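You operate a simulated robot arm through the tools that you are given. There is no shell and no other tool. Be economical: measure what you need, move in short steps, check, and stop when the job is done.

The job below is to be done with a simulated two-armed robot. You get a single attempt, and the scene is never put back.

TASK
Cool the load box: MAINS off, discharge, open the vent till COOL lights, then park the brown plug.
Fine: hold DISCHARGE till SAFE lights; stay on STANDBY; PARK socket of the bench amp; leave the vent open.
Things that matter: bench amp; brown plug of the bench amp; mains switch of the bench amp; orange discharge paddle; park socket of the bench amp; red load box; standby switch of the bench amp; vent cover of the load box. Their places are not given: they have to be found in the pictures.

The check looks at the end state, three seconds after you hand in, the way a careful person would. Anything else that was tipped, shoved, dropped, spilled or broken makes it a failure.

THE ROBOT
Two 6-joint arms with fingered hands on one trunk that stands fixed in place. Base frame: the origin is at the foot of the trunk, x ahead of it, y to its left, z up. Readings come in m, rad, newtons and seconds.
The left shoulder is at [0.02, 0.157, 0.829], the right one opposite. With the tool pointing down near the work surface each hand reaches from about 0.3 to 0.82 m from the base axis, measured 20 degrees to its own side. Payload 4.1 kg a hand.
The tool frame of a hand sits at the grasp point between the pads (the TCP): z along the fingers, y along the line on which they close. The tips reach 0.033 m beyond it. Largest opening 0.112 m; the body of the gripper starts 0.039 m behind the TCP. The gripper is a hand of 4 fingers: y runs from the thumb to the fingers, the wrist lies at [-0.016, -0.118, -0.2] in the tool frame, and closing takes about 1.5 s.
Orientation is that of the tool frame in the base frame, as a unit quaternion [x, y, z, w]. With the fingers straight down and the wrist toward the robot, the tool's x, y and z point along [0, 1, 0], [1, 0, 0] and [0, 0, -1] of the base frame.

THE INTERFACE
- The arms move only by the tool move_arm. It takes "left_deltas", "right_deltas" or both (then of equal length, played together; a hand with none holds still); each is a list that holds one entry, the list of rows, each a list of 7 numbers: the shift along the tool's x, y, z in cm, then the turn, a rotation vector about the tool's x, y, z in rad, then the finger opening in cm, from 0 to 11.2. In form: [[[tx, ty, tz, wx, wy, wz, claw], ...]]. A call has 1 to 12 rows; each row shifts and turns the commanded pose from where the row before left it, along the tool's axes as they then stand. Rows are played at 5 a second. More than 0.05 m and 0.15 rad between two rows, or a gripper value outside its range, and nothing of the call is played. Where a pose cannot be reached the arm comes as near as it can. A force on the tool above 40 N (or 10 N above the force at the start of the call, whichever is more), or a blocked arm, ends the call early, and 0.2 s more pass. The fingers move at their own pace (about 0.072 m/s each) and stop on an object; they squeeze with about 34 N. The grip force told is the motor's: it shows also when the fingers shut on nothing. Time passes only in rows, and 0.2 s behind the last, so rows that do not move let the fingers close. The reply holds the time, the measured pose of the TCP, the force on the tool along the base axes, the opening and the grip force, in the units named above and with some noise, with the torque about the TCP (base axes, N m) and any sound that the robot's microphone picked up, and new pictures: "show" is both (left out), scene, wrist or none (wrist: the cameras of the hands that moved).
- Cameras (640 x 400 px; columns grow to the right, rows downward): "scene" is now at [0.0501, -0.0295, 1.454]; the picture's right is [-0.34, -0.94, 0.00], its down [-0.61, 0.22, -0.77] and it looks along [0.72, -0.26, -0.64] (base axes); focal length 352 px, centre (320, 200). "left" rides on the left gripper at [-0.066, -0.089, -0.13] in its tool frame; the picture's right is [-0.79, -0.29, 0.54], its down [0.55, -0.71, 0.44] and it looks along [0.26, 0.64, 0.72] (tool axes); focal length 247 px, centre (320, 200). "right" rides on the right gripper at [0.066, -0.089, -0.13] in its tool frame; the picture's right is [-0.79, 0.29, -0.54], its down [-0.55, -0.71, 0.44] and it looks along [-0.26, 0.64, 0.72] (tool axes); focal length 247 px, centre (320, 200).
- grasp_type(shape, hand): the hand has 4 fingers and takes this shape, open, in about a second: jaw (thumb against the fingers, like two jaws); tri (thumb and two fingers); tip (a fingertip pinch); poke (one finger out to press); point (the index stretched); flat (the hand flat); cup (the hand cupped); fist (a fist). The gripper value then closes the fingers along that shape, each until it touches; the sizes above hold for jaw. It gives what a move gives, with no picture.
- head_to(pan, tilt): turns the head with the scene camera to pan (to the left, within 1.501 rad either way) and tilt (down, from -0.506 to 1.204), counted from straight ahead of the robot. It gives what a move gives, and a new picture of the scene camera.
- pixel_to_xyz(camera, pixels): for up to 12 pixels [column, row] of the newest picture of that camera ("zoom" is the newest enlarged one), the place [x, y, z] in the base frame of the surface seen there, good to about 0.002 m. No time passes.
- close_up(camera, box): a new picture of the part [left, top, right, bottom] of that camera's present view, enlarged. No time passes.
- close_job(): hands the job in; it is judged then, once.

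Go step by step. Measure first, check grasps and placings, and put right what went wrong. The budget is 80 turns and 200 pictures, counting those below and the enlarged ones. Unless the task says otherwise, let go and move clear before handing in, and close with one line.

The tools are called after ">>>" by a JSON object that holds its "method" and its "body". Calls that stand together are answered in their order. move_arm: Moves the arms, as the interface text tells. Its arguments: {"type":"object","properties":{"left_deltas":{"type":"array"},"right_deltas":{"type":"array"},"show":{"type":"string","enum":["both","scene","wrist","none"]}},"required":[]} The other tools are called the same way: grasp_type (shape, hand) gives the hand a shape; head_to (pan, tilt) turns the head that bears the scene camera; pixel_to_xyz (camera, pixels) gives the place of the surface under pixels of a picture; close_up (camera, box) takes an enlarged picture of a part of a camera's view; close_job () hands the job in.

At the start:

```text
time: 0.0
left_position: [0.3927, -0.0125, 1.1831]
left_tcp_rot: [0.845, 0.534, 0.0, 0.0]
left_force: [-1.3, -0.6, -0.4]
left_wrist_torque: [0.03, 0.04, 0.02]
left_finger_gap: 0.1115
left_grasp_force: 0.0
left_shape: jaw
right_position: [0.4213, -0.4807, 1.1803]
right_tcp_rot: [0.845, 0.534, 0.0, 0.0]
right_force: [-0.8, 1.1, -0.1]
right_wrist_torque: [0.0, -0.03, -0.01]
right_finger_gap: 0.1116
right_grasp_force: 0.0
right_shape: jaw
head pan, tilt: [-0.342, 0.698]
```

scene: 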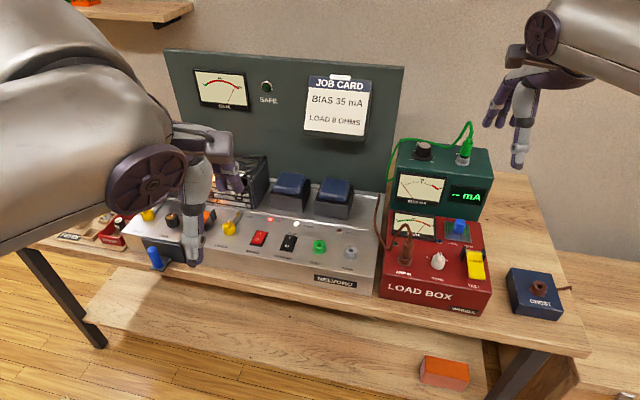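
right: 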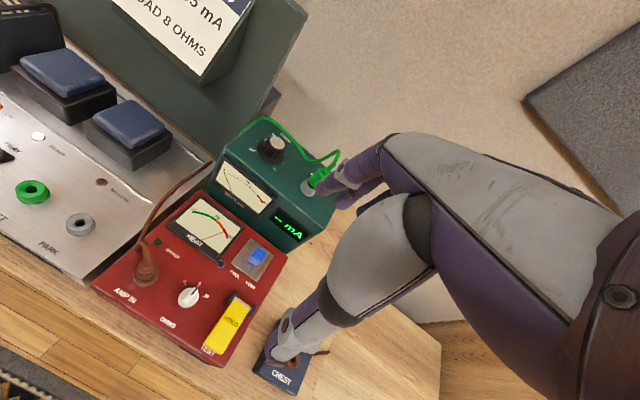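
left: 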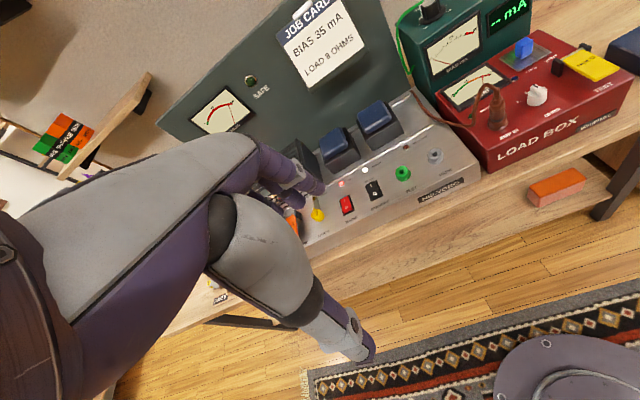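

The left arm hides part of the bench amp. The load box (red) and the brown plug at about (405,250) are visible, so I will enlarge the key areas first.

>>> {"method": "close_up", "body": {"camera": "scene", "box": [200, 180, 390, 300]}}

>>> {"method": "close_up", "body": {"camera": "scene", "box": [370, 180, 510, 320]}}

>>> {"method": "close_up", "body": {"camera": "left", "box": [280, 100, 640, 260]}}

>>> {"method": "close_up", "body": {"camera": "right", "box": [80, 160, 310, 380]}}

```text
3.33 times, centred on (295, 240) of scene
```

zoom: 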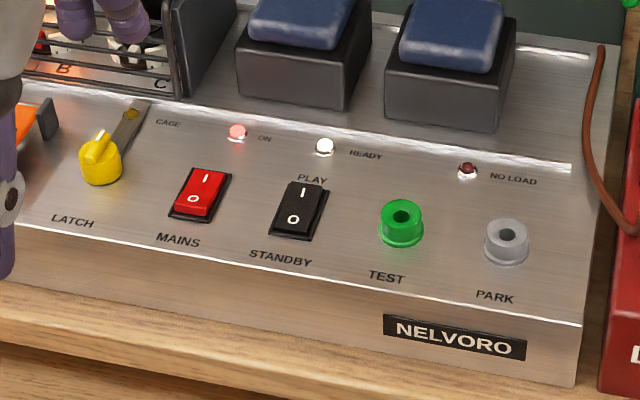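

```text
2.86 times, centred on (440, 250) of scene
```

zoom: 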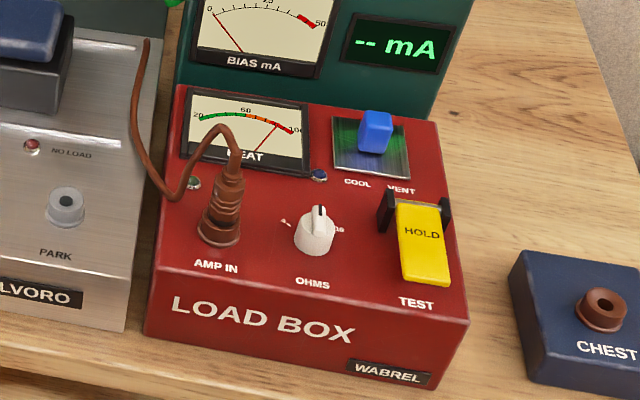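

```text
1.78 times, centred on (460, 180) of left
```

zoom: 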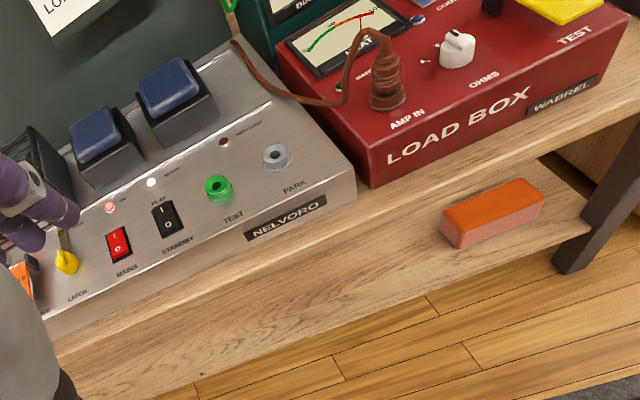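

```text
1.82 times, centred on (195, 270) of right
```

zoom: 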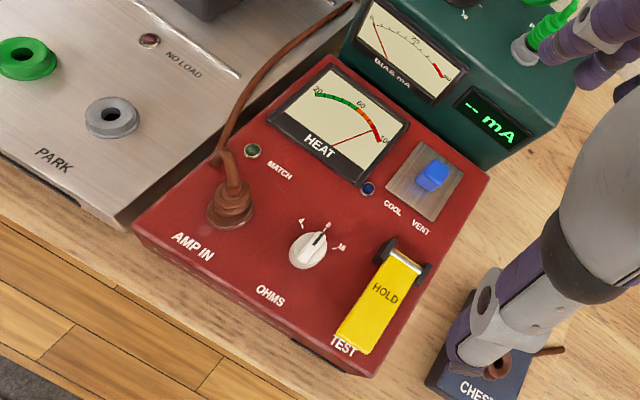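

The arm covers the left half of the amp (the orange paddle peeks out at about (205,220)). I will measure what is visible and move the left arm aside to its left.

>>> {"method": "pixel_to_xyz", "body": {"camera": "scene", "pixels": [[260, 235], [257, 242], [290, 238], [287, 246], [351, 250], [351, 256], [405, 262], [403, 245], [459, 226], [440, 230], [478, 230], [340, 270]]}}

>>> {"method": "move_arm", "body": {"left_deltas": [[[4.5, -1.5, 0, 0, 0, 0, 11.2], [4.5, -1.5, 0, 0, 0, 0, 11.2], [4.5, -1.5, 0, 0, 0, 0, 11.2], [4.5, -1.5, 0, 0, 0, 0, 11.2], [4.5, -1.5, 0, 0, 0, 0, 11.2], [4.5, -1.5, 0, 0, 0, 0, 11.2]]]}}

```text
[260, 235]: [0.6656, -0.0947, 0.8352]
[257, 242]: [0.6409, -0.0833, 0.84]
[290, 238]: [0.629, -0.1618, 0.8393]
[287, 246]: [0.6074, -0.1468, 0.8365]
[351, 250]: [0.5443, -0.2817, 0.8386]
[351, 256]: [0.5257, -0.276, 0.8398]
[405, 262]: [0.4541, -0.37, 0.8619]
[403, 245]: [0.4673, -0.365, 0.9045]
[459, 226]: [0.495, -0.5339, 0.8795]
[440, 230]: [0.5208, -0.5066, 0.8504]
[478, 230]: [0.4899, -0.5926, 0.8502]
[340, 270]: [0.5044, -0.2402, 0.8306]
```

```text
time: 1.4
left_position: [0.4241, 0.268, 1.1811]
left_tcp_rot: [0.845, 0.534, 0.0, 0.001]
left_force: [0.6, 0.2, 0.5]
left_wrist_torque: [0.01, -0.03, -0.03]
left_finger_gap: 0.1115
left_grasp_force: 0.0
left_shape: jaw
right_position: [0.4226, -0.4811, 1.1792]
right_tcp_rot: [0.845, 0.534, 0.0, -0.001]
right_force: [-0.3, -1.2, -0.1]
right_wrist_torque: [0.05, 0.01, -0.01]
right_finger_gap: 0.1118
right_grasp_force: 0.1
right_shape: jaw
head pan, tilt: [-0.342, 0.698]
```

scene: 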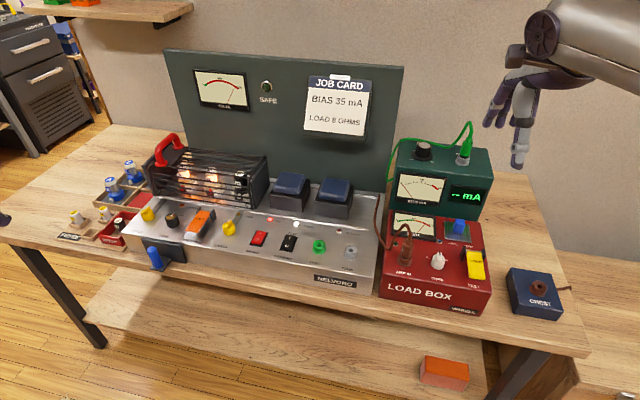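
left: 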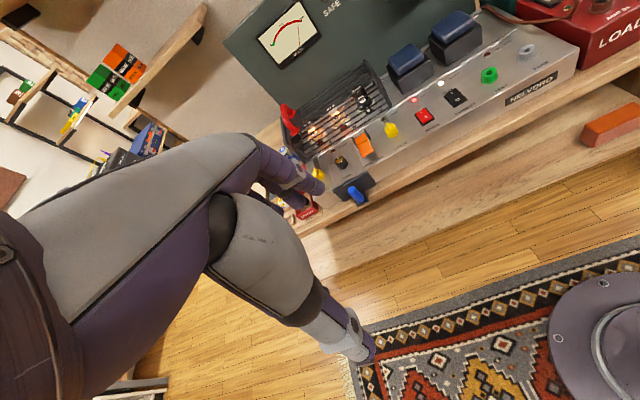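

Now the orange paddle is visible at about (200,225). I will enlarge the amp's left half and the switches.

>>> {"method": "close_up", "body": {"camera": "scene", "box": [130, 190, 250, 275]}}

>>> {"method": "close_up", "body": {"camera": "scene", "box": [235, 210, 305, 260]}}

>>> {"method": "close_up", "body": {"camera": "scene", "box": [430, 205, 490, 245]}}

>>> {"method": "pixel_to_xyz", "body": {"camera": "scene", "pixels": [[205, 215], [200, 225], [194, 236], [460, 222], [459, 232], [465, 228], [453, 228], [446, 222], [470, 237], [475, 245], [475, 265], [220, 250]]}}

```text
4.71 times, centred on (190, 232) of scene
```

zoom: 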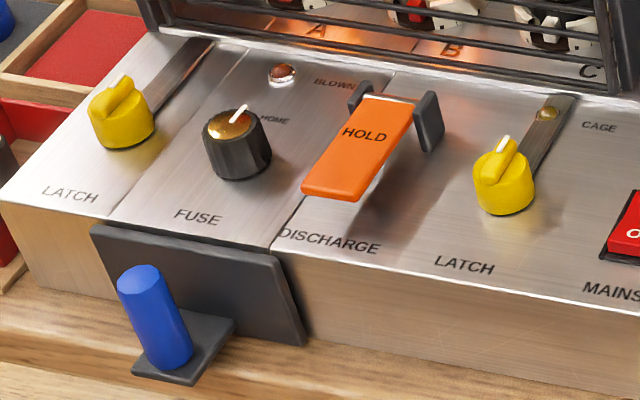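

```text
8.00 times, centred on (270, 235) of scene
```

zoom: 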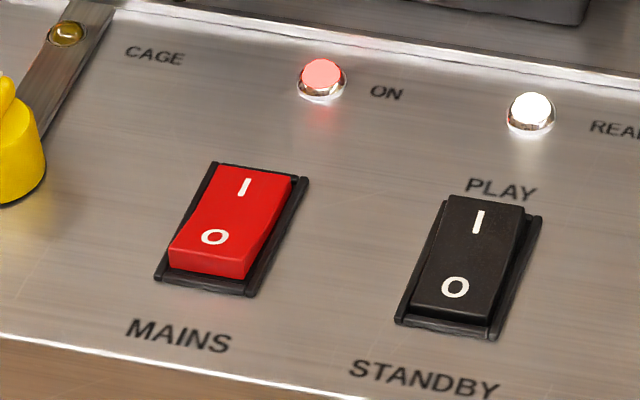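

```text
10.00 times, centred on (460, 225) of scene
```

zoom: 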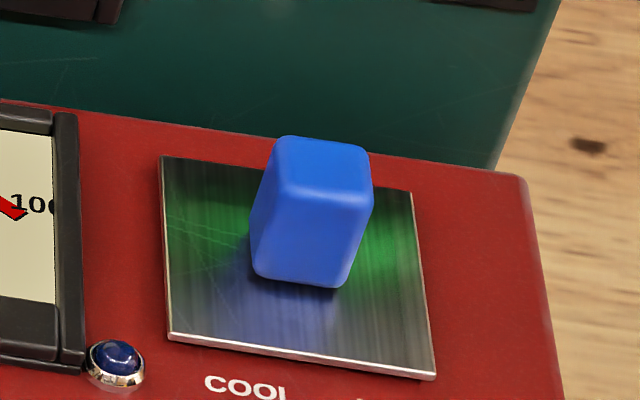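

```text
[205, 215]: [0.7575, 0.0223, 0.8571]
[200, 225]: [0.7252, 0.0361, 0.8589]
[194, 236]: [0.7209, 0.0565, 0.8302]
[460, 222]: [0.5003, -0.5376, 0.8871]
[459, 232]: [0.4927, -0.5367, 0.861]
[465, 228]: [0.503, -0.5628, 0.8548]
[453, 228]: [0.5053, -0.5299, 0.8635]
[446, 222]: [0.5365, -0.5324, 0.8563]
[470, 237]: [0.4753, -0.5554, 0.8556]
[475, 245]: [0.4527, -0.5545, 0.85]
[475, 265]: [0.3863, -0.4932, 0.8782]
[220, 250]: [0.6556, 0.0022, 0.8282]
```

The MAINS rocker is down at I (on), with its O end raised. I'll put the left hand in the poke shape and look for the fingertip with its wrist camera.

>>> {"method": "grasp_type", "body": {"shape": "poke", "hand": "left"}}

>>> {"method": "close_up", "body": {"camera": "left", "box": [0, 0, 640, 400]}}

>>> {"method": "pixel_to_xyz", "body": {"camera": "scene", "pixels": [[193, 228], [190, 230], [197, 228], [205, 212], [187, 228], [258, 241], [258, 239]]}}

```text
time: 2.3
left_position: [0.4263, 0.2684, 1.1819]
left_tcp_rot: [0.845, 0.534, 0.001, 0.0]
left_force: [-0.2, 0.0, 0.6]
left_wrist_torque: [0.03, 0.0, -0.01]
left_finger_gap: 0.0
left_grasp_force: 0.1
left_shape: poke
right_position: [0.4228, -0.482, 1.1808]
right_tcp_rot: [0.845, 0.534, 0.0, -0.001]
right_force: [0.3, -0.3, 0.4]
right_wrist_torque: [0.01, 0.03, 0.02]
right_finger_gap: 0.1116
right_grasp_force: 0.0
right_shape: jaw
head pan, tilt: [-0.342, 0.698]
```

```text
1.00 times, centred on (320, 200) of left (not enlarged: the box is as wide or as high as the picture)
```

zoom: 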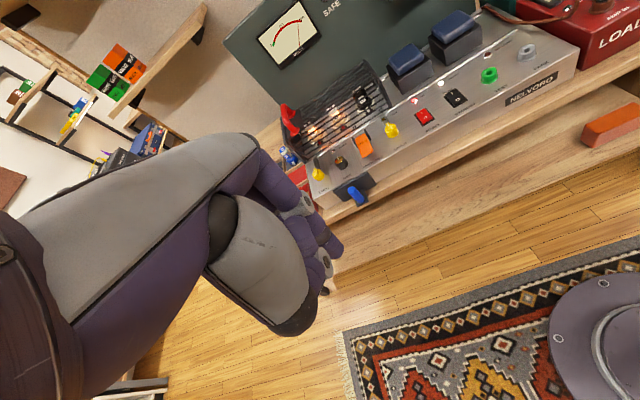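

```text
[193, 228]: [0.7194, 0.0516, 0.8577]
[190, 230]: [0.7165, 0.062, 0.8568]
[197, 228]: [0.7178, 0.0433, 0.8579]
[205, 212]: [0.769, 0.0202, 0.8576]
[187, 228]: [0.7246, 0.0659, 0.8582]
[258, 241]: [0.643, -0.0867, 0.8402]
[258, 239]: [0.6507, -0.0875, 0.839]
```

The poke finger is mostly hidden behind the hand, with a dark tip showing near (325,291). I'll enlarge it and measure.

>>> {"method": "close_up", "body": {"camera": "left", "box": [260, 180, 380, 330]}}

>>> {"method": "pixel_to_xyz", "body": {"camera": "left", "pixels": [[325, 291], [325, 265], [340, 247], [308, 205], [295, 320], [324, 275]]}}

```text
2.67 times, centred on (320, 255) of left
```

zoom: 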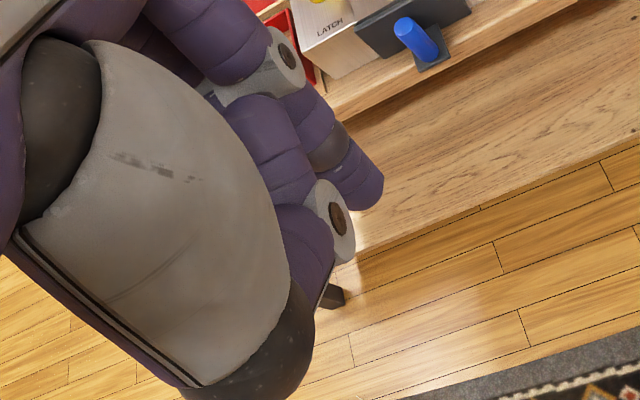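

```text
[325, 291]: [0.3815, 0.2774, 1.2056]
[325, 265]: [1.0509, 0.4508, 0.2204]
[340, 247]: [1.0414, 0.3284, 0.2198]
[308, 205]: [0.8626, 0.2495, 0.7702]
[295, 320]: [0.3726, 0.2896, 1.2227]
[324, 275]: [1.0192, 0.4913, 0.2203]
```

The left picture predates the poke shape, so I'll measure in the zoom picture instead.

>>> {"method": "pixel_to_xyz", "body": {"camera": "zoom", "pixels": [[375, 190], [365, 203], [350, 180], [340, 220], [330, 150], [290, 60], [300, 250], [270, 150]]}}

```text
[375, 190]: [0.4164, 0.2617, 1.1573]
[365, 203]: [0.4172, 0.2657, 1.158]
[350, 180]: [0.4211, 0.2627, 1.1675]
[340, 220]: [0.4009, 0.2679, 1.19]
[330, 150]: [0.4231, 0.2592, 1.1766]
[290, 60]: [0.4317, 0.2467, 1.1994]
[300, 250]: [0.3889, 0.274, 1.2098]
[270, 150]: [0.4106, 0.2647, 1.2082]
```

The fingertip lies about 3 cm below the TCP and close to its axis. I'll move over the MAINS O end at (0.641,-0.085) and part of the way down.

>>> {"method": "move_arm", "body": {"left_deltas": [[[-2.51, 3.83, 0, 0, 0, 0, 0], [-2.51, 3.83, 0, 0, 0, 0, 0], [-2.51, 3.83, 0, 0, 0, 0, 0], [-2.51, 3.83, 0, 0, 0, 0, 0], [-2.51, 3.83, 0, 0, 0, 0, 0], [-2.51, 3.83, 0, 0, 0, 0, 0], [-2.51, 3.83, 0, 0, 0, 0, 0], [-2.51, 3.83, 0, 0, 0, 0, 0], [-2.51, 3.83, 0, 0, 0, 0, 0], [0, 0, 4.8, 0, 0, 0, 0], [0, 0, 4.8, 0, 0, 0, 0], [0, 0, 4.8, 0, 0, 0, 0]]]}}

```text
time: 4.9
left_position: [0.6146, -0.0665, 1.0212]
left_tcp_rot: [0.845, 0.534, 0.001, 0.0]
left_force: [-0.9, 0.2, -0.4]
left_wrist_torque: [-0.02, -0.03, 0.0]
left_finger_gap: 0.0
left_grasp_force: 0.1
left_shape: poke
left hand out of reach, approached as far as the arm can: row 8, 9
right_position: [0.4222, -0.4806, 1.1803]
right_tcp_rot: [0.845, 0.534, 0.0, 0.0]
right_force: [-0.3, -0.5, -0.4]
right_wrist_torque: [0.05, -0.01, 0.02]
right_finger_gap: 0.1117
right_grasp_force: 0.0
right_shape: jaw
head pan, tilt: [-0.342, 0.698]
```

scene: 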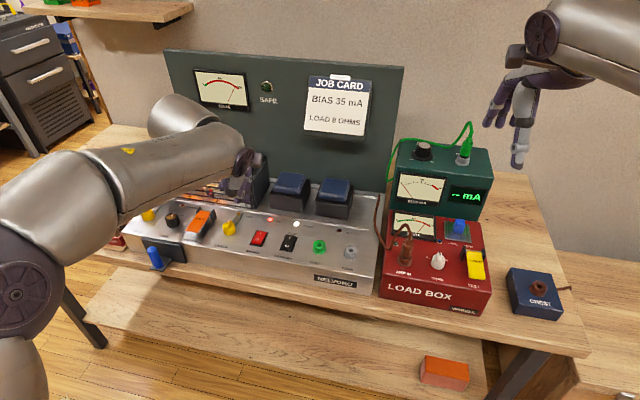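
left: 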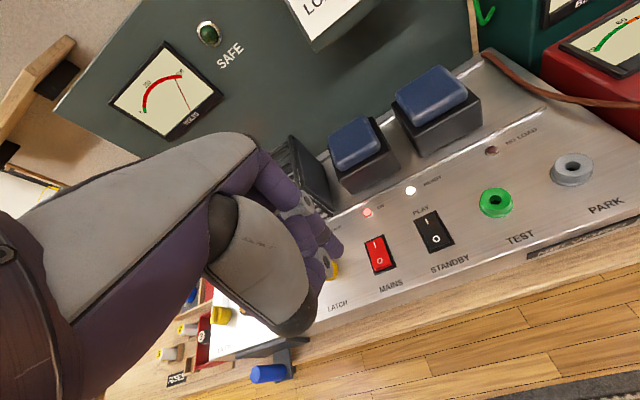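

The tip is near the yellow latch, a bit short. I'll go down 9 cm and shift forward 3 cm.

>>> {"method": "move_arm", "body": {"left_deltas": [[[0, 0, 4, 0, 0, 0, 0], [-0.2, 1.5, 2, 0, 0, 0, 0], [-0.3, 1.7, 2, 0, 0, 0, 0], [0, 0, 0, 0, 0, 0, 0]]]}}

>>> {"method": "close_up", "body": {"camera": "left", "box": [260, 160, 480, 330]}}

>>> {"method": "close_up", "body": {"camera": "scene", "box": [200, 170, 320, 270]}}

```text
time: 5.9
left_position: [0.6412, -0.0847, 0.9413]
left_tcp_rot: [0.845, 0.534, 0.0, 0.0]
left_force: [-0.1, -0.4, 0.2]
left_wrist_torque: [0.01, -0.03, -0.01]
left_finger_gap: 0.0003
left_grasp_force: 0.0
left_shape: poke
right_position: [0.423, -0.4817, 1.1798]
right_tcp_rot: [0.845, 0.534, 0.0, 0.0]
right_force: [-0.1, 0.5, 1.3]
right_wrist_torque: [-0.02, 0.0, 0.01]
right_finger_gap: 0.1118
right_grasp_force: 0.1
right_shape: jaw
head pan, tilt: [-0.342, 0.698]
```

scene: 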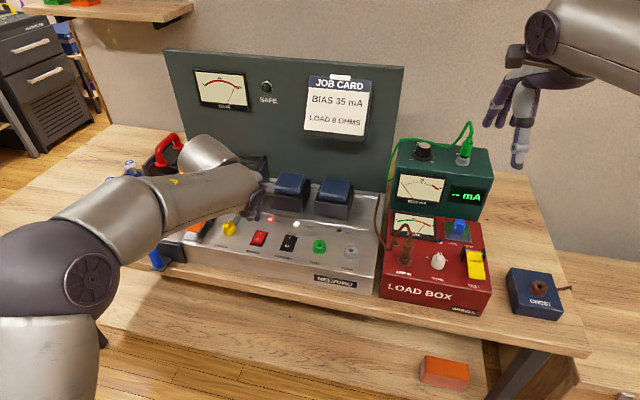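
left: 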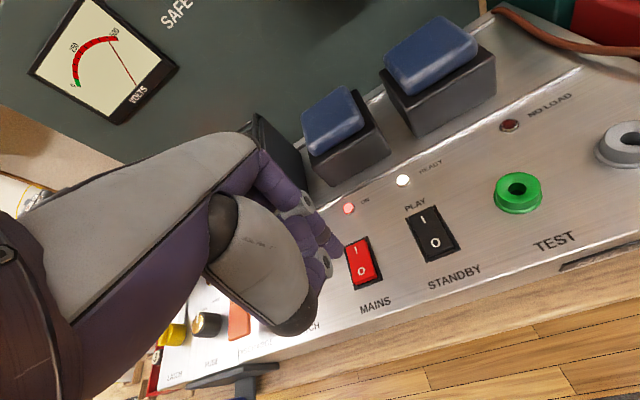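

```text
2.35 times, centred on (370, 245) of left
```

zoom: 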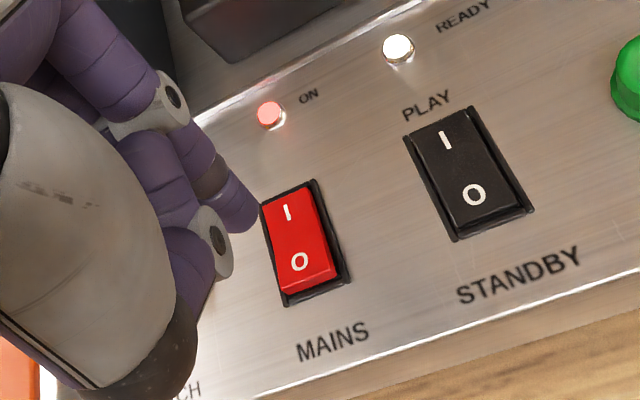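

```text
4.00 times, centred on (260, 220) of scene
```

zoom: 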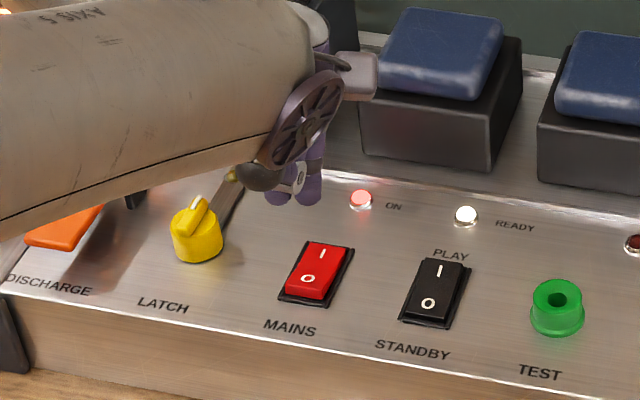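

The finger hovers above the panel behind the rocker in this view. I'll measure the visible fingertip.

>>> {"method": "pixel_to_xyz", "body": {"camera": "zoom", "pixels": [[312, 196], [315, 185], [276, 197], [308, 203], [293, 175], [310, 283], [320, 257]]}}

>>> {"method": "pixel_to_xyz", "body": {"camera": "left", "pixels": [[342, 250], [338, 258], [332, 240], [325, 262], [361, 270], [358, 250]]}}

```text
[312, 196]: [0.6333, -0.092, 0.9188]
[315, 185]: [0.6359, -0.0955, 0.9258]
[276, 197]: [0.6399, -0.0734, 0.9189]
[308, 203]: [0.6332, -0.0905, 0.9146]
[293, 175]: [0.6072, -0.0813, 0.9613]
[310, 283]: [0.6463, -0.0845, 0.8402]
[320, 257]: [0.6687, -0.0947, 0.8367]
```

```text
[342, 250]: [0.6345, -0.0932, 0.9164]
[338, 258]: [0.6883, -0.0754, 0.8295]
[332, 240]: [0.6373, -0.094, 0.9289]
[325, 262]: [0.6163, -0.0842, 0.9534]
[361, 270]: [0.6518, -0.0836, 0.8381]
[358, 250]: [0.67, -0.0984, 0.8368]
```

Two stumps show; I need to know which is the poking finger.

>>> {"method": "close_up", "body": {"camera": "scene", "box": [255, 198, 290, 225]}}

```text
14.81 times, centred on (272, 212) of scene
```

zoom: 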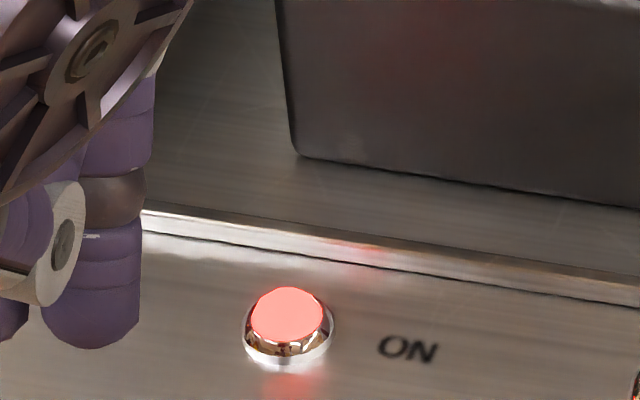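

>>> {"method": "close_up", "body": {"camera": "scene", "box": [240, 195, 285, 230]}}

```text
11.43 times, centred on (262, 212) of scene
```

zoom: 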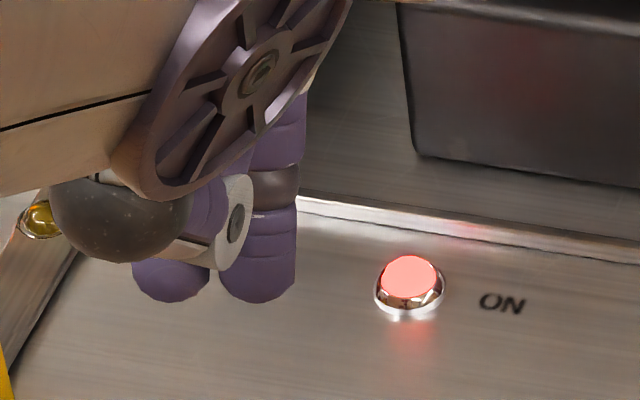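

Two fingertips look equally low in poke, so I'll compare with the "point" shape.

>>> {"method": "grasp_type", "body": {"shape": "point", "hand": "left"}}

>>> {"method": "close_up", "body": {"camera": "scene", "box": [240, 195, 285, 230]}}

>>> {"method": "close_up", "body": {"camera": "left", "box": [260, 160, 480, 330]}}

```text
time: 6.8
left_position: [0.6427, -0.0854, 0.9409]
left_tcp_rot: [0.845, 0.534, 0.0, 0.0]
left_force: [0.5, -0.4, -0.3]
left_wrist_torque: [0.0, 0.03, -0.01]
left_finger_gap: 0.0002
left_grasp_force: 0.1
left_shape: point
right_position: [0.423, -0.4807, 1.1798]
right_tcp_rot: [0.845, 0.535, 0.0, 0.0]
right_force: [0.4, -0.5, -0.5]
right_wrist_torque: [0.0, 0.01, -0.01]
right_finger_gap: 0.1118
right_grasp_force: 0.0
right_shape: jaw
head pan, tilt: [-0.342, 0.698]
```

```text
11.43 times, centred on (262, 212) of scene
```

zoom: 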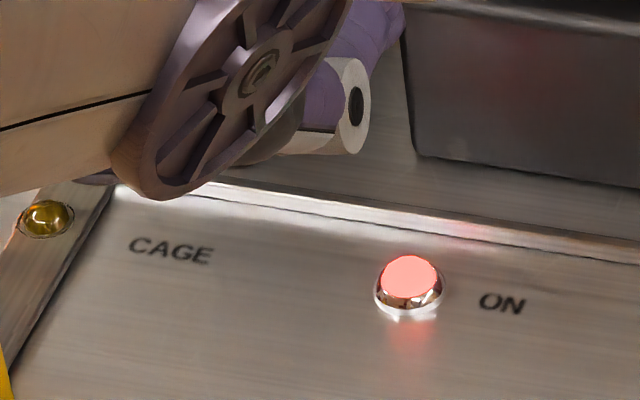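

```text
2.35 times, centred on (370, 245) of left
```

zoom: 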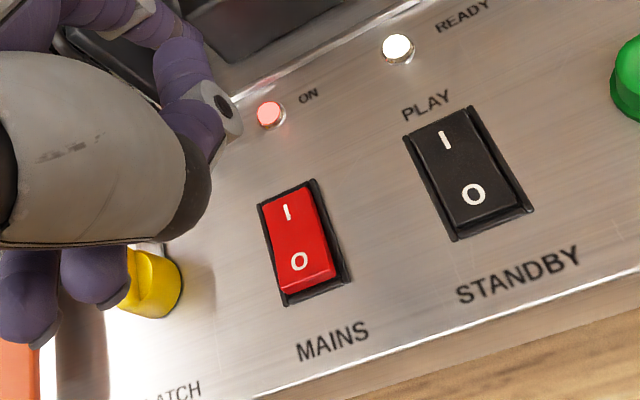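

"Point" sends the finger elsewhere, so I go back to poke, whose tips sit either side of the TCP axis. Then I'll descend over the O end.

>>> {"method": "grasp_type", "body": {"shape": "poke", "hand": "left"}}

>>> {"method": "move_arm", "body": {"left_deltas": [[[0, 0.2, 2.5, 0, 0, 0, 0], [0, 0, 2, 0, 0, 0, 0], [0, 0, 1.0, 0, 0, 0, 0], [0, 0, 0, 0, 0, 0, 0]]], "show": "none"}}

>>> {"method": "close_up", "body": {"camera": "scene", "box": [230, 200, 310, 260]}}

>>> {"method": "close_up", "body": {"camera": "left", "box": [260, 160, 480, 330]}}

```text
time: 7.7
left_position: [0.6412, -0.0848, 0.9422]
left_tcp_rot: [0.845, 0.534, 0.0, 0.0]
left_force: [0.5, 0.4, -0.5]
left_wrist_torque: [0.02, 0.0, -0.04]
left_finger_gap: 0.0
left_grasp_force: 0.0
left_shape: poke
right_position: [0.4212, -0.4821, 1.1808]
right_tcp_rot: [0.845, 0.534, 0.0, -0.001]
right_force: [-0.1, -0.1, 0.2]
right_wrist_torque: [0.03, 0.01, -0.03]
right_finger_gap: 0.1119
right_grasp_force: 0.0
right_shape: jaw
head pan, tilt: [-0.342, 0.698]
```

```text
time: 8.7
left_position: [0.6438, -0.0857, 0.8872]
left_tcp_rot: [0.845, 0.535, 0.0, 0.0]
left_force: [-0.4, -0.2, 0.2]
left_wrist_torque: [0.02, -0.02, 0.02]
left_finger_gap: 0.0
left_grasp_force: 0.1
left_shape: poke
right_position: [0.4228, -0.4813, 1.1795]
right_tcp_rot: [0.846, 0.534, 0.0, 0.0]
right_force: [0.1, -0.2, 0.0]
right_wrist_torque: [-0.01, -0.02, -0.01]
right_finger_gap: 0.1115
right_grasp_force: 0.1
right_shape: jaw
head pan, tilt: [-0.342, 0.698]
```

```text
6.67 times, centred on (270, 230) of scene
```

zoom: 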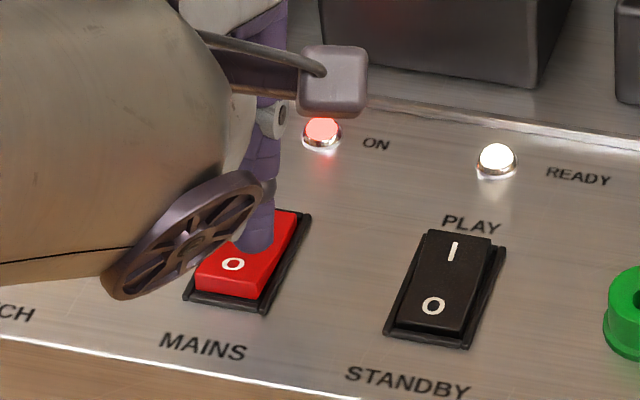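

```text
2.35 times, centred on (370, 245) of left
```

zoom: 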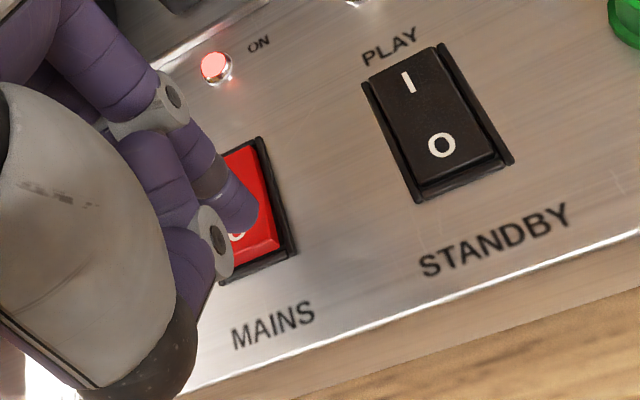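

The finger is above the rocker's O end and slightly high. I'll lower it in small steps to press.

>>> {"method": "move_arm", "body": {"left_deltas": [[[0, 0.2, 0.8, 0, 0, 0, 0], [0, 0, 0.4, 0, 0, 0, 0], [0, 0, 0.4, 0, 0, 0, 0], [0, 0, 0.3, 0, 0, 0, 0], [0, 0, 0.3, 0, 0, 0, 0], [0, 0, 0.0, 0, 0, 0, 0]]], "show": "none"}}

>>> {"method": "close_up", "body": {"camera": "scene", "box": [230, 200, 310, 260]}}

```text
time: 10.1
left_position: [0.6457, -0.0855, 0.8705]
left_tcp_rot: [0.845, 0.535, 0.003, 0.004]
left_force: [3.2, 4.5, 36.7]
left_wrist_torque: [0.25, -0.16, 0.0]
left_finger_gap: 0.0
left_grasp_force: 0.2
left_shape: poke
right_position: [0.4219, -0.4816, 1.1816]
right_tcp_rot: [0.846, 0.534, 0.0, 0.0]
right_force: [0.8, 0.4, -0.1]
right_wrist_torque: [0.0, 0.04, 0.03]
right_finger_gap: 0.1117
right_grasp_force: 0.0
right_shape: jaw
head pan, tilt: [-0.342, 0.698]
```

```text
6.67 times, centred on (270, 230) of scene
```

zoom: 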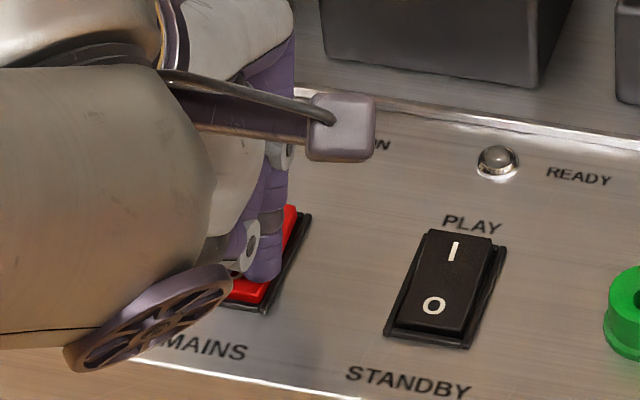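

READY is out, so the rocker has flipped. I'll lift and check.

>>> {"method": "move_arm", "body": {"left_deltas": [[[0, 0, -2, 0, 0, 0, 0], [0, 0, -3, 0, 0, 0, 0], [4, 0, -3, 0, 0, 0, 0], [4, 0, 0, 0, 0, 0, 0], [0, 0, 0, 0, 0, 0, 0]]]}}

>>> {"method": "close_up", "body": {"camera": "scene", "box": [180, 190, 310, 260]}}

```text
time: 11.3
left_position: [0.6785, -0.0148, 0.946]
left_tcp_rot: [0.845, 0.534, 0.0, 0.0]
left_force: [-0.1, 0.0, 0.1]
left_wrist_torque: [0.01, 0.01, 0.01]
left_finger_gap: 0.0
left_grasp_force: 0.0
left_shape: poke
right_position: [0.4238, -0.4813, 1.1789]
right_tcp_rot: [0.845, 0.535, 0.0, 0.0]
right_force: [-0.4, -0.1, 0.5]
right_wrist_torque: [0.0, 0.01, 0.0]
right_finger_gap: 0.112
right_grasp_force: 0.0
right_shape: jaw
head pan, tilt: [-0.342, 0.698]
```

scene: 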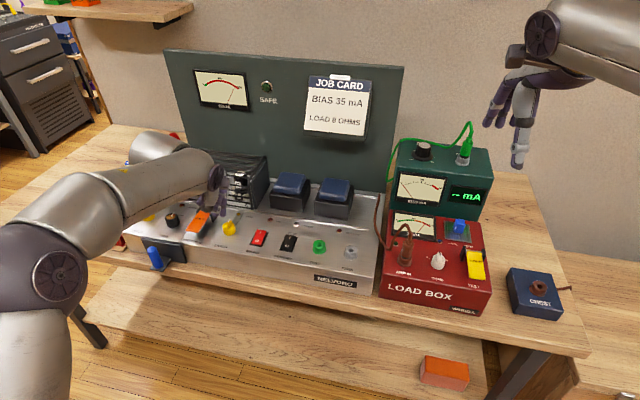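
left: 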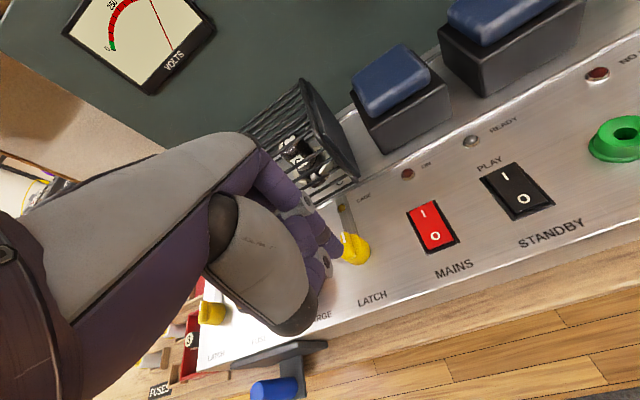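

```text
4.92 times, centred on (245, 225) of scene
```

zoom: 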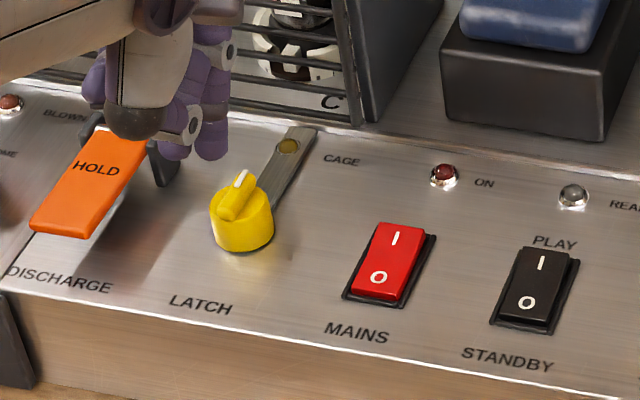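

MAINS now sits on O and both ON and READY lamps are dark; STANDBY is unchanged. Next the discharge paddle's near end at about (0.722,0.048,0.858).

>>> {"method": "move_arm", "body": {"left_deltas": [[[3.7, 0.8, 0, 0, 0, 0, 0], [3.7, 0.7, 0, 0, 0, 0, 0], [0, 0, 2.5, 0, 0, 0, 0], [0, 0, 1.2, 0, 0, 0, 0], [0, 0, 0, 0, 0, 0, 0]]], "show": "wrist"}}

>>> {"method": "close_up", "body": {"camera": "scene", "box": [150, 180, 260, 260]}}

```text
time: 12.5
left_position: [0.7227, 0.0468, 0.9084]
left_tcp_rot: [0.845, 0.534, 0.001, 0.001]
left_force: [0.4, 0.2, 0.0]
left_wrist_torque: [0.01, 0.0, -0.01]
left_finger_gap: 0.0
left_grasp_force: 0.1
left_shape: poke
right_position: [0.4219, -0.481, 1.1791]
right_tcp_rot: [0.846, 0.534, 0.0, 0.001]
right_force: [0.3, 0.7, -0.4]
right_wrist_torque: [0.01, -0.01, 0.01]
right_finger_gap: 0.1116
right_grasp_force: 0.0
right_shape: jaw
head pan, tilt: [-0.342, 0.698]
```

left: 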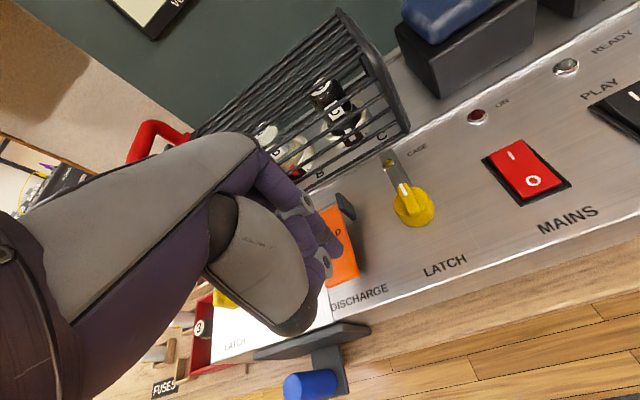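

```text
5.00 times, centred on (205, 220) of scene
```

zoom: 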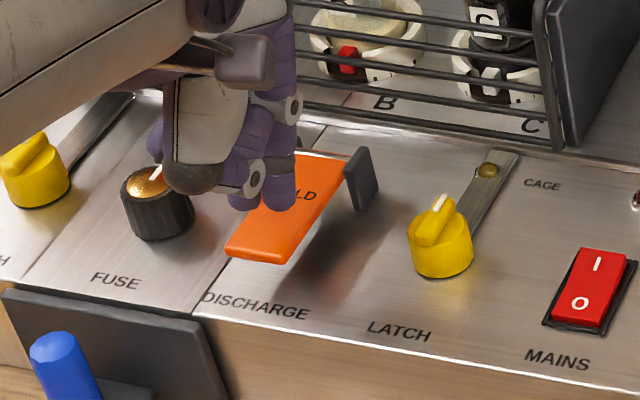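

The fingertips are over the lower half of the paddle. I'll press in small steps and watch the force.

>>> {"method": "move_arm", "body": {"left_deltas": [[[0, -0.3, 1, 0, 0, 0, 0], [0, 0, 0.6, 0, 0, 0, 0], [0, 0, 0.4, 0, 0, 0, 0], [0, 0, 0.4, 0, 0, 0, 0], [0, 0, 0.3, 0, 0, 0, 0], [0, 0, 0.0, 0, 0, 0, 0]]], "show": "scene"}}

>>> {"method": "close_up", "body": {"camera": "scene", "box": [150, 180, 260, 260]}}

```text
time: 13.9
left_position: [0.721, 0.0481, 0.8817]
left_tcp_rot: [0.845, 0.534, 0.0, -0.001]
left_force: [-0.8, -1.1, 1.8]
left_wrist_torque: [-0.07, 0.05, -0.03]
left_finger_gap: 0.0
left_grasp_force: 0.1
left_shape: poke
right_position: [0.4221, -0.4821, 1.18]
right_tcp_rot: [0.845, 0.534, -0.001, 0.0]
right_force: [-0.4, -0.5, -0.2]
right_wrist_torque: [-0.02, 0.03, 0.02]
right_finger_gap: 0.1116
right_grasp_force: 0.1
right_shape: jaw
head pan, tilt: [-0.342, 0.698]
```

scene: 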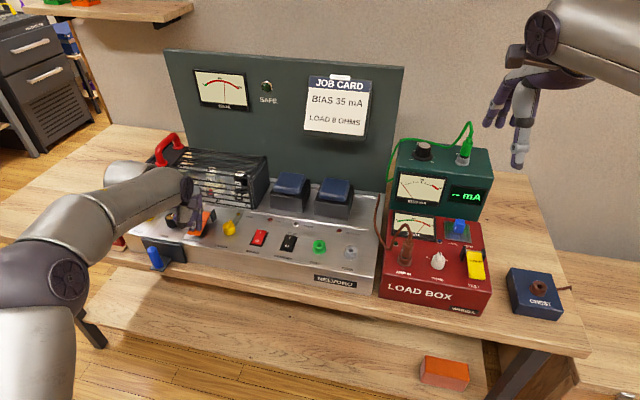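

```text
5.00 times, centred on (205, 220) of scene
```

zoom: 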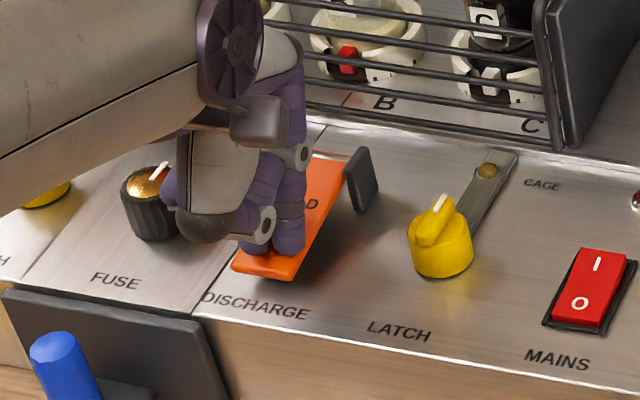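

The paddle is going down and the volts needle has moved. I'll press 0.3 cm more and hold for two seconds.

>>> {"method": "move_arm", "body": {"left_deltas": [[[0, 0, 0.3, 0, 0, 0, 0], [0, 0, 0, 0, 0, 0, 0], [0, 0, 0, 0, 0, 0, 0], [0, 0, 0, 0, 0, 0, 0], [0, 0, 0, 0, 0, 0, 0], [0, 0, 0, 0, 0, 0, 0], [0, 0, 0, 0, 0, 0, 0], [0, 0, 0, 0, 0, 0, 0], [0, 0, 0, 0, 0, 0, 0], [0, 0, 0, 0, 0, 0, 0], [0, 0, 0, 0, 0, 0, 0]]], "show": "none"}}

>>> {"method": "close_up", "body": {"camera": "scene", "box": [150, 60, 300, 260]}}

```text
time: 16.3
left_position: [0.7212, 0.0475, 0.8771]
left_tcp_rot: [0.845, 0.535, -0.001, 0.0]
left_force: [0.4, 0.9, 3.7]
left_wrist_torque: [-0.02, 0.0, 0.01]
left_finger_gap: 0.0001
left_grasp_force: 0.0
left_shape: poke
right_position: [0.4212, -0.4825, 1.1813]
right_tcp_rot: [0.845, 0.535, 0.001, -0.001]
right_force: [-0.5, -1.3, 0.4]
right_wrist_torque: [-0.03, 0.01, -0.02]
right_finger_gap: 0.1119
right_grasp_force: 0.0
right_shape: jaw
head pan, tilt: [-0.342, 0.698]
```

```text
2.00 times, centred on (225, 160) of scene
```

zoom: 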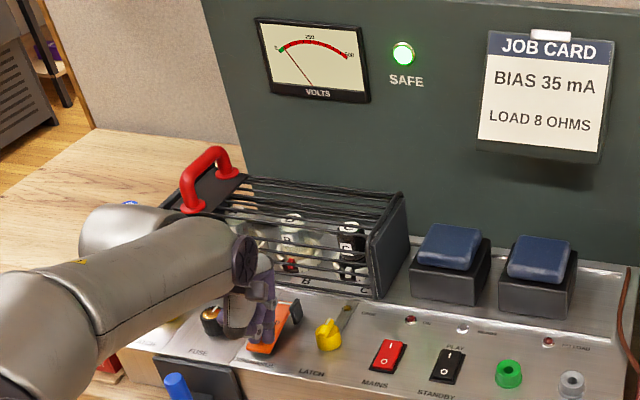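

SAFE is lit green and VOLTS is near zero. I'll hold a little longer for a full discharge, then measure the vent area.

>>> {"method": "move_arm", "body": {"left_deltas": [[[0, 0, 0, 0, 0, 0, 0], [0, 0, 0, 0, 0, 0, 0], [0, 0, 0, 0, 0, 0, 0], [0, 0, 0, 0, 0, 0, 0], [0, 0, 0, 0, 0, 0, 0], [0, 0, 0, 0, 0, 0, 0], [0, 0, 0, 0, 0, 0, 0], [0, 0, 0, 0, 0, 0, 0], [0, 0, 0, 0, 0, 0, 0], [0, 0, 0, 0, 0, 0, 0]]], "show": "none"}}

>>> {"method": "close_up", "body": {"camera": "scene", "box": [180, 60, 280, 120]}}

>>> {"method": "close_up", "body": {"camera": "right", "box": [200, 210, 300, 290]}}

>>> {"method": "pixel_to_xyz", "body": {"camera": "zoom", "pixels": [[10, 200], [320, 200], [300, 60], [400, 330]]}}

```text
time: 18.5
left_position: [0.7208, 0.0476, 0.8773]
left_tcp_rot: [0.846, 0.534, 0.0, 0.0]
left_force: [-0.2, 0.6, 1.6]
left_wrist_torque: [-0.04, -0.01, -0.02]
left_finger_gap: 0.0
left_grasp_force: 0.0
left_shape: poke
right_position: [0.4217, -0.4797, 1.1811]
right_tcp_rot: [0.845, 0.535, 0.0, 0.0]
right_force: [-0.1, -0.2, 0.5]
right_wrist_torque: [0.01, 0.01, 0.01]
right_finger_gap: 0.1116
right_grasp_force: 0.1
right_shape: jaw
head pan, tilt: [-0.342, 0.698]
```

```text
6.40 times, centred on (230, 90) of scene
```

zoom: 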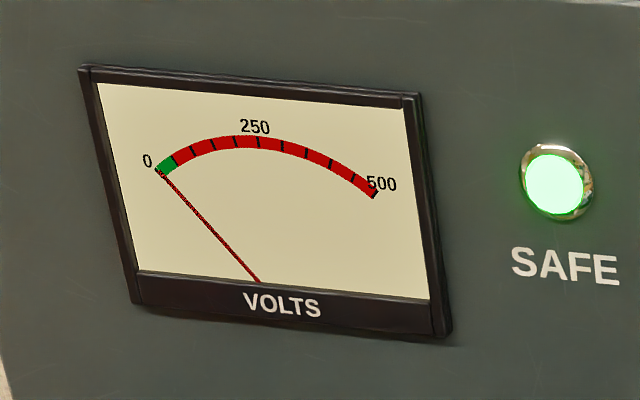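

```text
5.00 times, centred on (250, 250) of right
```

zoom: 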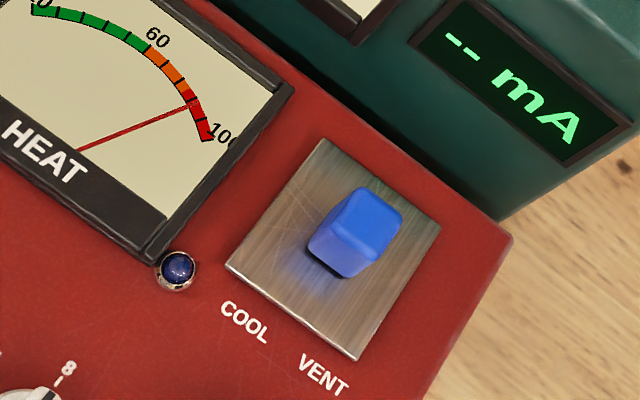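

```text
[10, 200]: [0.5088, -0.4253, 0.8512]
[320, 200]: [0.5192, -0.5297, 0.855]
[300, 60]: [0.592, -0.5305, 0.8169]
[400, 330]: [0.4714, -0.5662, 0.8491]
```

Fully discharged. I release the paddle and retract the left hand, and measure the vent plate corners.

>>> {"method": "pixel_to_xyz", "body": {"camera": "zoom", "pixels": [[235, 265], [353, 350], [322, 148], [433, 230], [365, 200], [340, 250], [500, 240], [260, 110], [460, 150], [400, 220], [178, 265]]}}

>>> {"method": "move_arm", "body": {"left_deltas": [[[0, 0, -2, 0, 0, 0, 0], [0, 0, -4, 0, 0, 0, 0], [0, -2, -4, 0, 0, 0, 0], [3, -3, -2, 0, 0, 0, 0], [3, -4, 0, 0, 0, 0, 0], [3, -4, 0, 0, 0, 0, 0], [3, -4, 0, 0, 0, 0, 0], [3, -4, 0, 0, 0, 0, 0], [3, -4, 0, 0, 0, 0, 0]]], "show": "scene"}}

>>> {"method": "close_up", "body": {"camera": "scene", "box": [140, 60, 300, 260]}}

```text
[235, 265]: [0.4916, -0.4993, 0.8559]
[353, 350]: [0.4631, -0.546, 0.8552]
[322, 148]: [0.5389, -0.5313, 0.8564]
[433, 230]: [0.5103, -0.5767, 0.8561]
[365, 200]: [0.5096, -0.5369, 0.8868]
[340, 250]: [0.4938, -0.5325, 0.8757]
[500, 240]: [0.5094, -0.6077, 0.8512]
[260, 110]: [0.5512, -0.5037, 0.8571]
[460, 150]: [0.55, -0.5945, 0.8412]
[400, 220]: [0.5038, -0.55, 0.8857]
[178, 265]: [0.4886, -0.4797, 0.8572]
```

```text
time: 20.5
left_position: [0.5696, 0.3158, 0.9971]
left_tcp_rot: [0.846, 0.533, 0.0, 0.001]
left_force: [0.0, -0.5, 0.7]
left_wrist_torque: [0.02, -0.02, 0.01]
left_finger_gap: 0.0001
left_grasp_force: 0.1
left_shape: poke
right_position: [0.4224, -0.4816, 1.1802]
right_tcp_rot: [0.845, 0.535, 0.001, 0.0]
right_force: [-0.8, -0.3, 0.0]
right_wrist_torque: [0.03, 0.0, -0.01]
right_finger_gap: 0.1114
right_grasp_force: 0.0
right_shape: jaw
head pan, tilt: [-0.342, 0.698]
```

scene: 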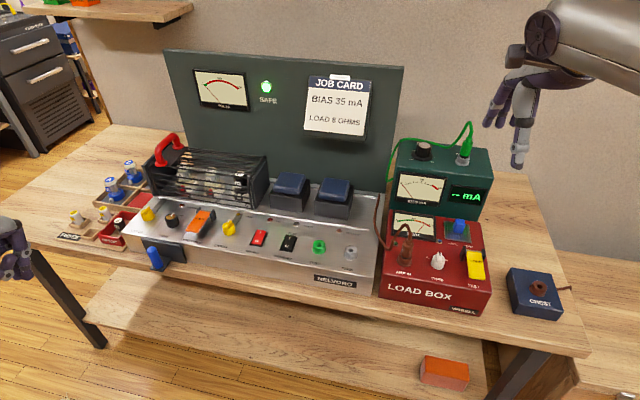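

```text
2.00 times, centred on (220, 160) of scene
```

zoom: 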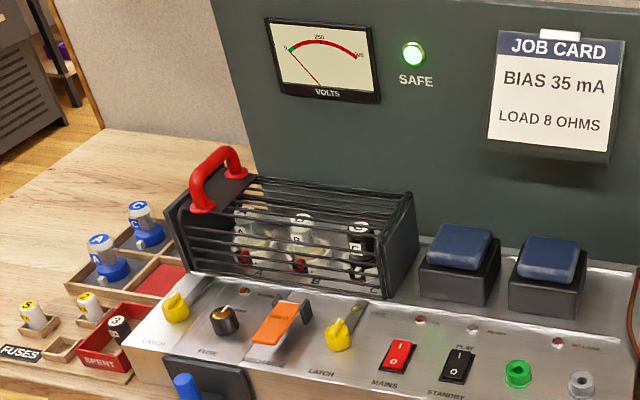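

SAFE stays lit and the paddle has sprung back. The vent plate is 5.5 cm square with its knob at its centre (0.502,-0.540), and there is free room on the right, so it probably slides right. I'll shape the right hand for poking and hover left of the knob.

>>> {"method": "grasp_type", "body": {"shape": "poke", "hand": "right"}}

>>> {"method": "move_arm", "body": {"right_deltas": [[[0.8, 3.4, 0, 0, 0, 0, 0], [0.8, 3.4, 0, 0, 0, 0, 0], [0.7, 3.3, 0, 0, 0, 0, 0], [0, 0, 4.5, 0, 0, 0, 0], [0, 0, 4.5, 0, 0, 0, 0], [0, 0, 4.5, 0, 0, 0, 0], [0, 0, 4.5, 0, 0, 0, 0], [0, 0, 4, 0, 0, 0, 0], [0, 0, 0, 0, 0, 0, 0]]]}}

>>> {"method": "close_up", "body": {"camera": "scene", "box": [370, 140, 510, 280]}}

```text
time: 21.4
left_position: [0.5698, 0.3164, 0.9979]
left_tcp_rot: [0.845, 0.535, 0.0, 0.0]
left_force: [0.1, 0.2, 0.0]
left_wrist_torque: [0.0, 0.0, -0.03]
left_finger_gap: 0.0001
left_grasp_force: 0.0
left_shape: poke
right_position: [0.4238, -0.4821, 1.1807]
right_tcp_rot: [0.845, 0.534, -0.001, 0.0]
right_force: [0.1, -0.2, -0.7]
right_wrist_torque: [0.01, -0.01, 0.03]
right_finger_gap: 0.0
right_grasp_force: 0.1
right_shape: poke
head pan, tilt: [-0.342, 0.698]
```

```text
time: 23.4
left_position: [0.5689, 0.3175, 0.998]
left_tcp_rot: [0.845, 0.535, 0.0, -0.001]
left_force: [0.3, 0.5, -0.2]
left_wrist_torque: [0.03, -0.03, -0.01]
left_finger_gap: 0.0
left_grasp_force: 0.1
left_shape: poke
right_position: [0.5245, -0.5018, 0.9586]
right_tcp_rot: [0.845, 0.534, 0.0, 0.0]
right_force: [0.4, 0.1, 0.8]
right_wrist_torque: [0.0, 0.0, 0.03]
right_finger_gap: 0.0001
right_grasp_force: 0.1
right_shape: poke
head pan, tilt: [-0.342, 0.698]
```

scene: 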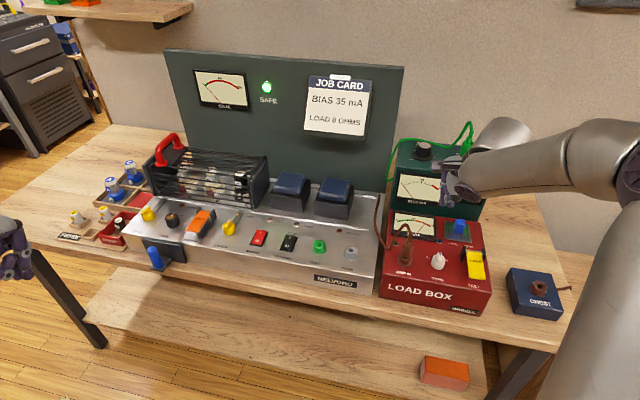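
right: 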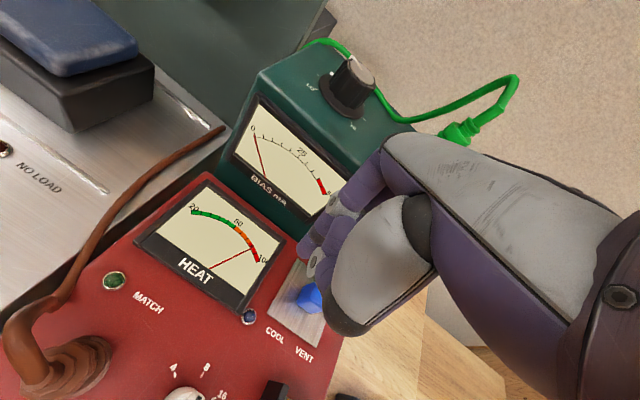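

```text
2.86 times, centred on (440, 210) of scene
```

zoom: 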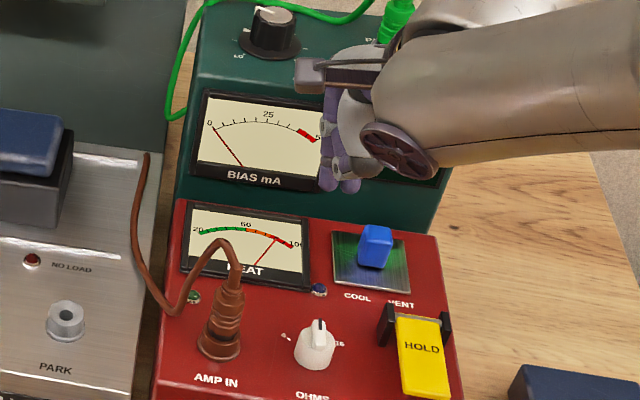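

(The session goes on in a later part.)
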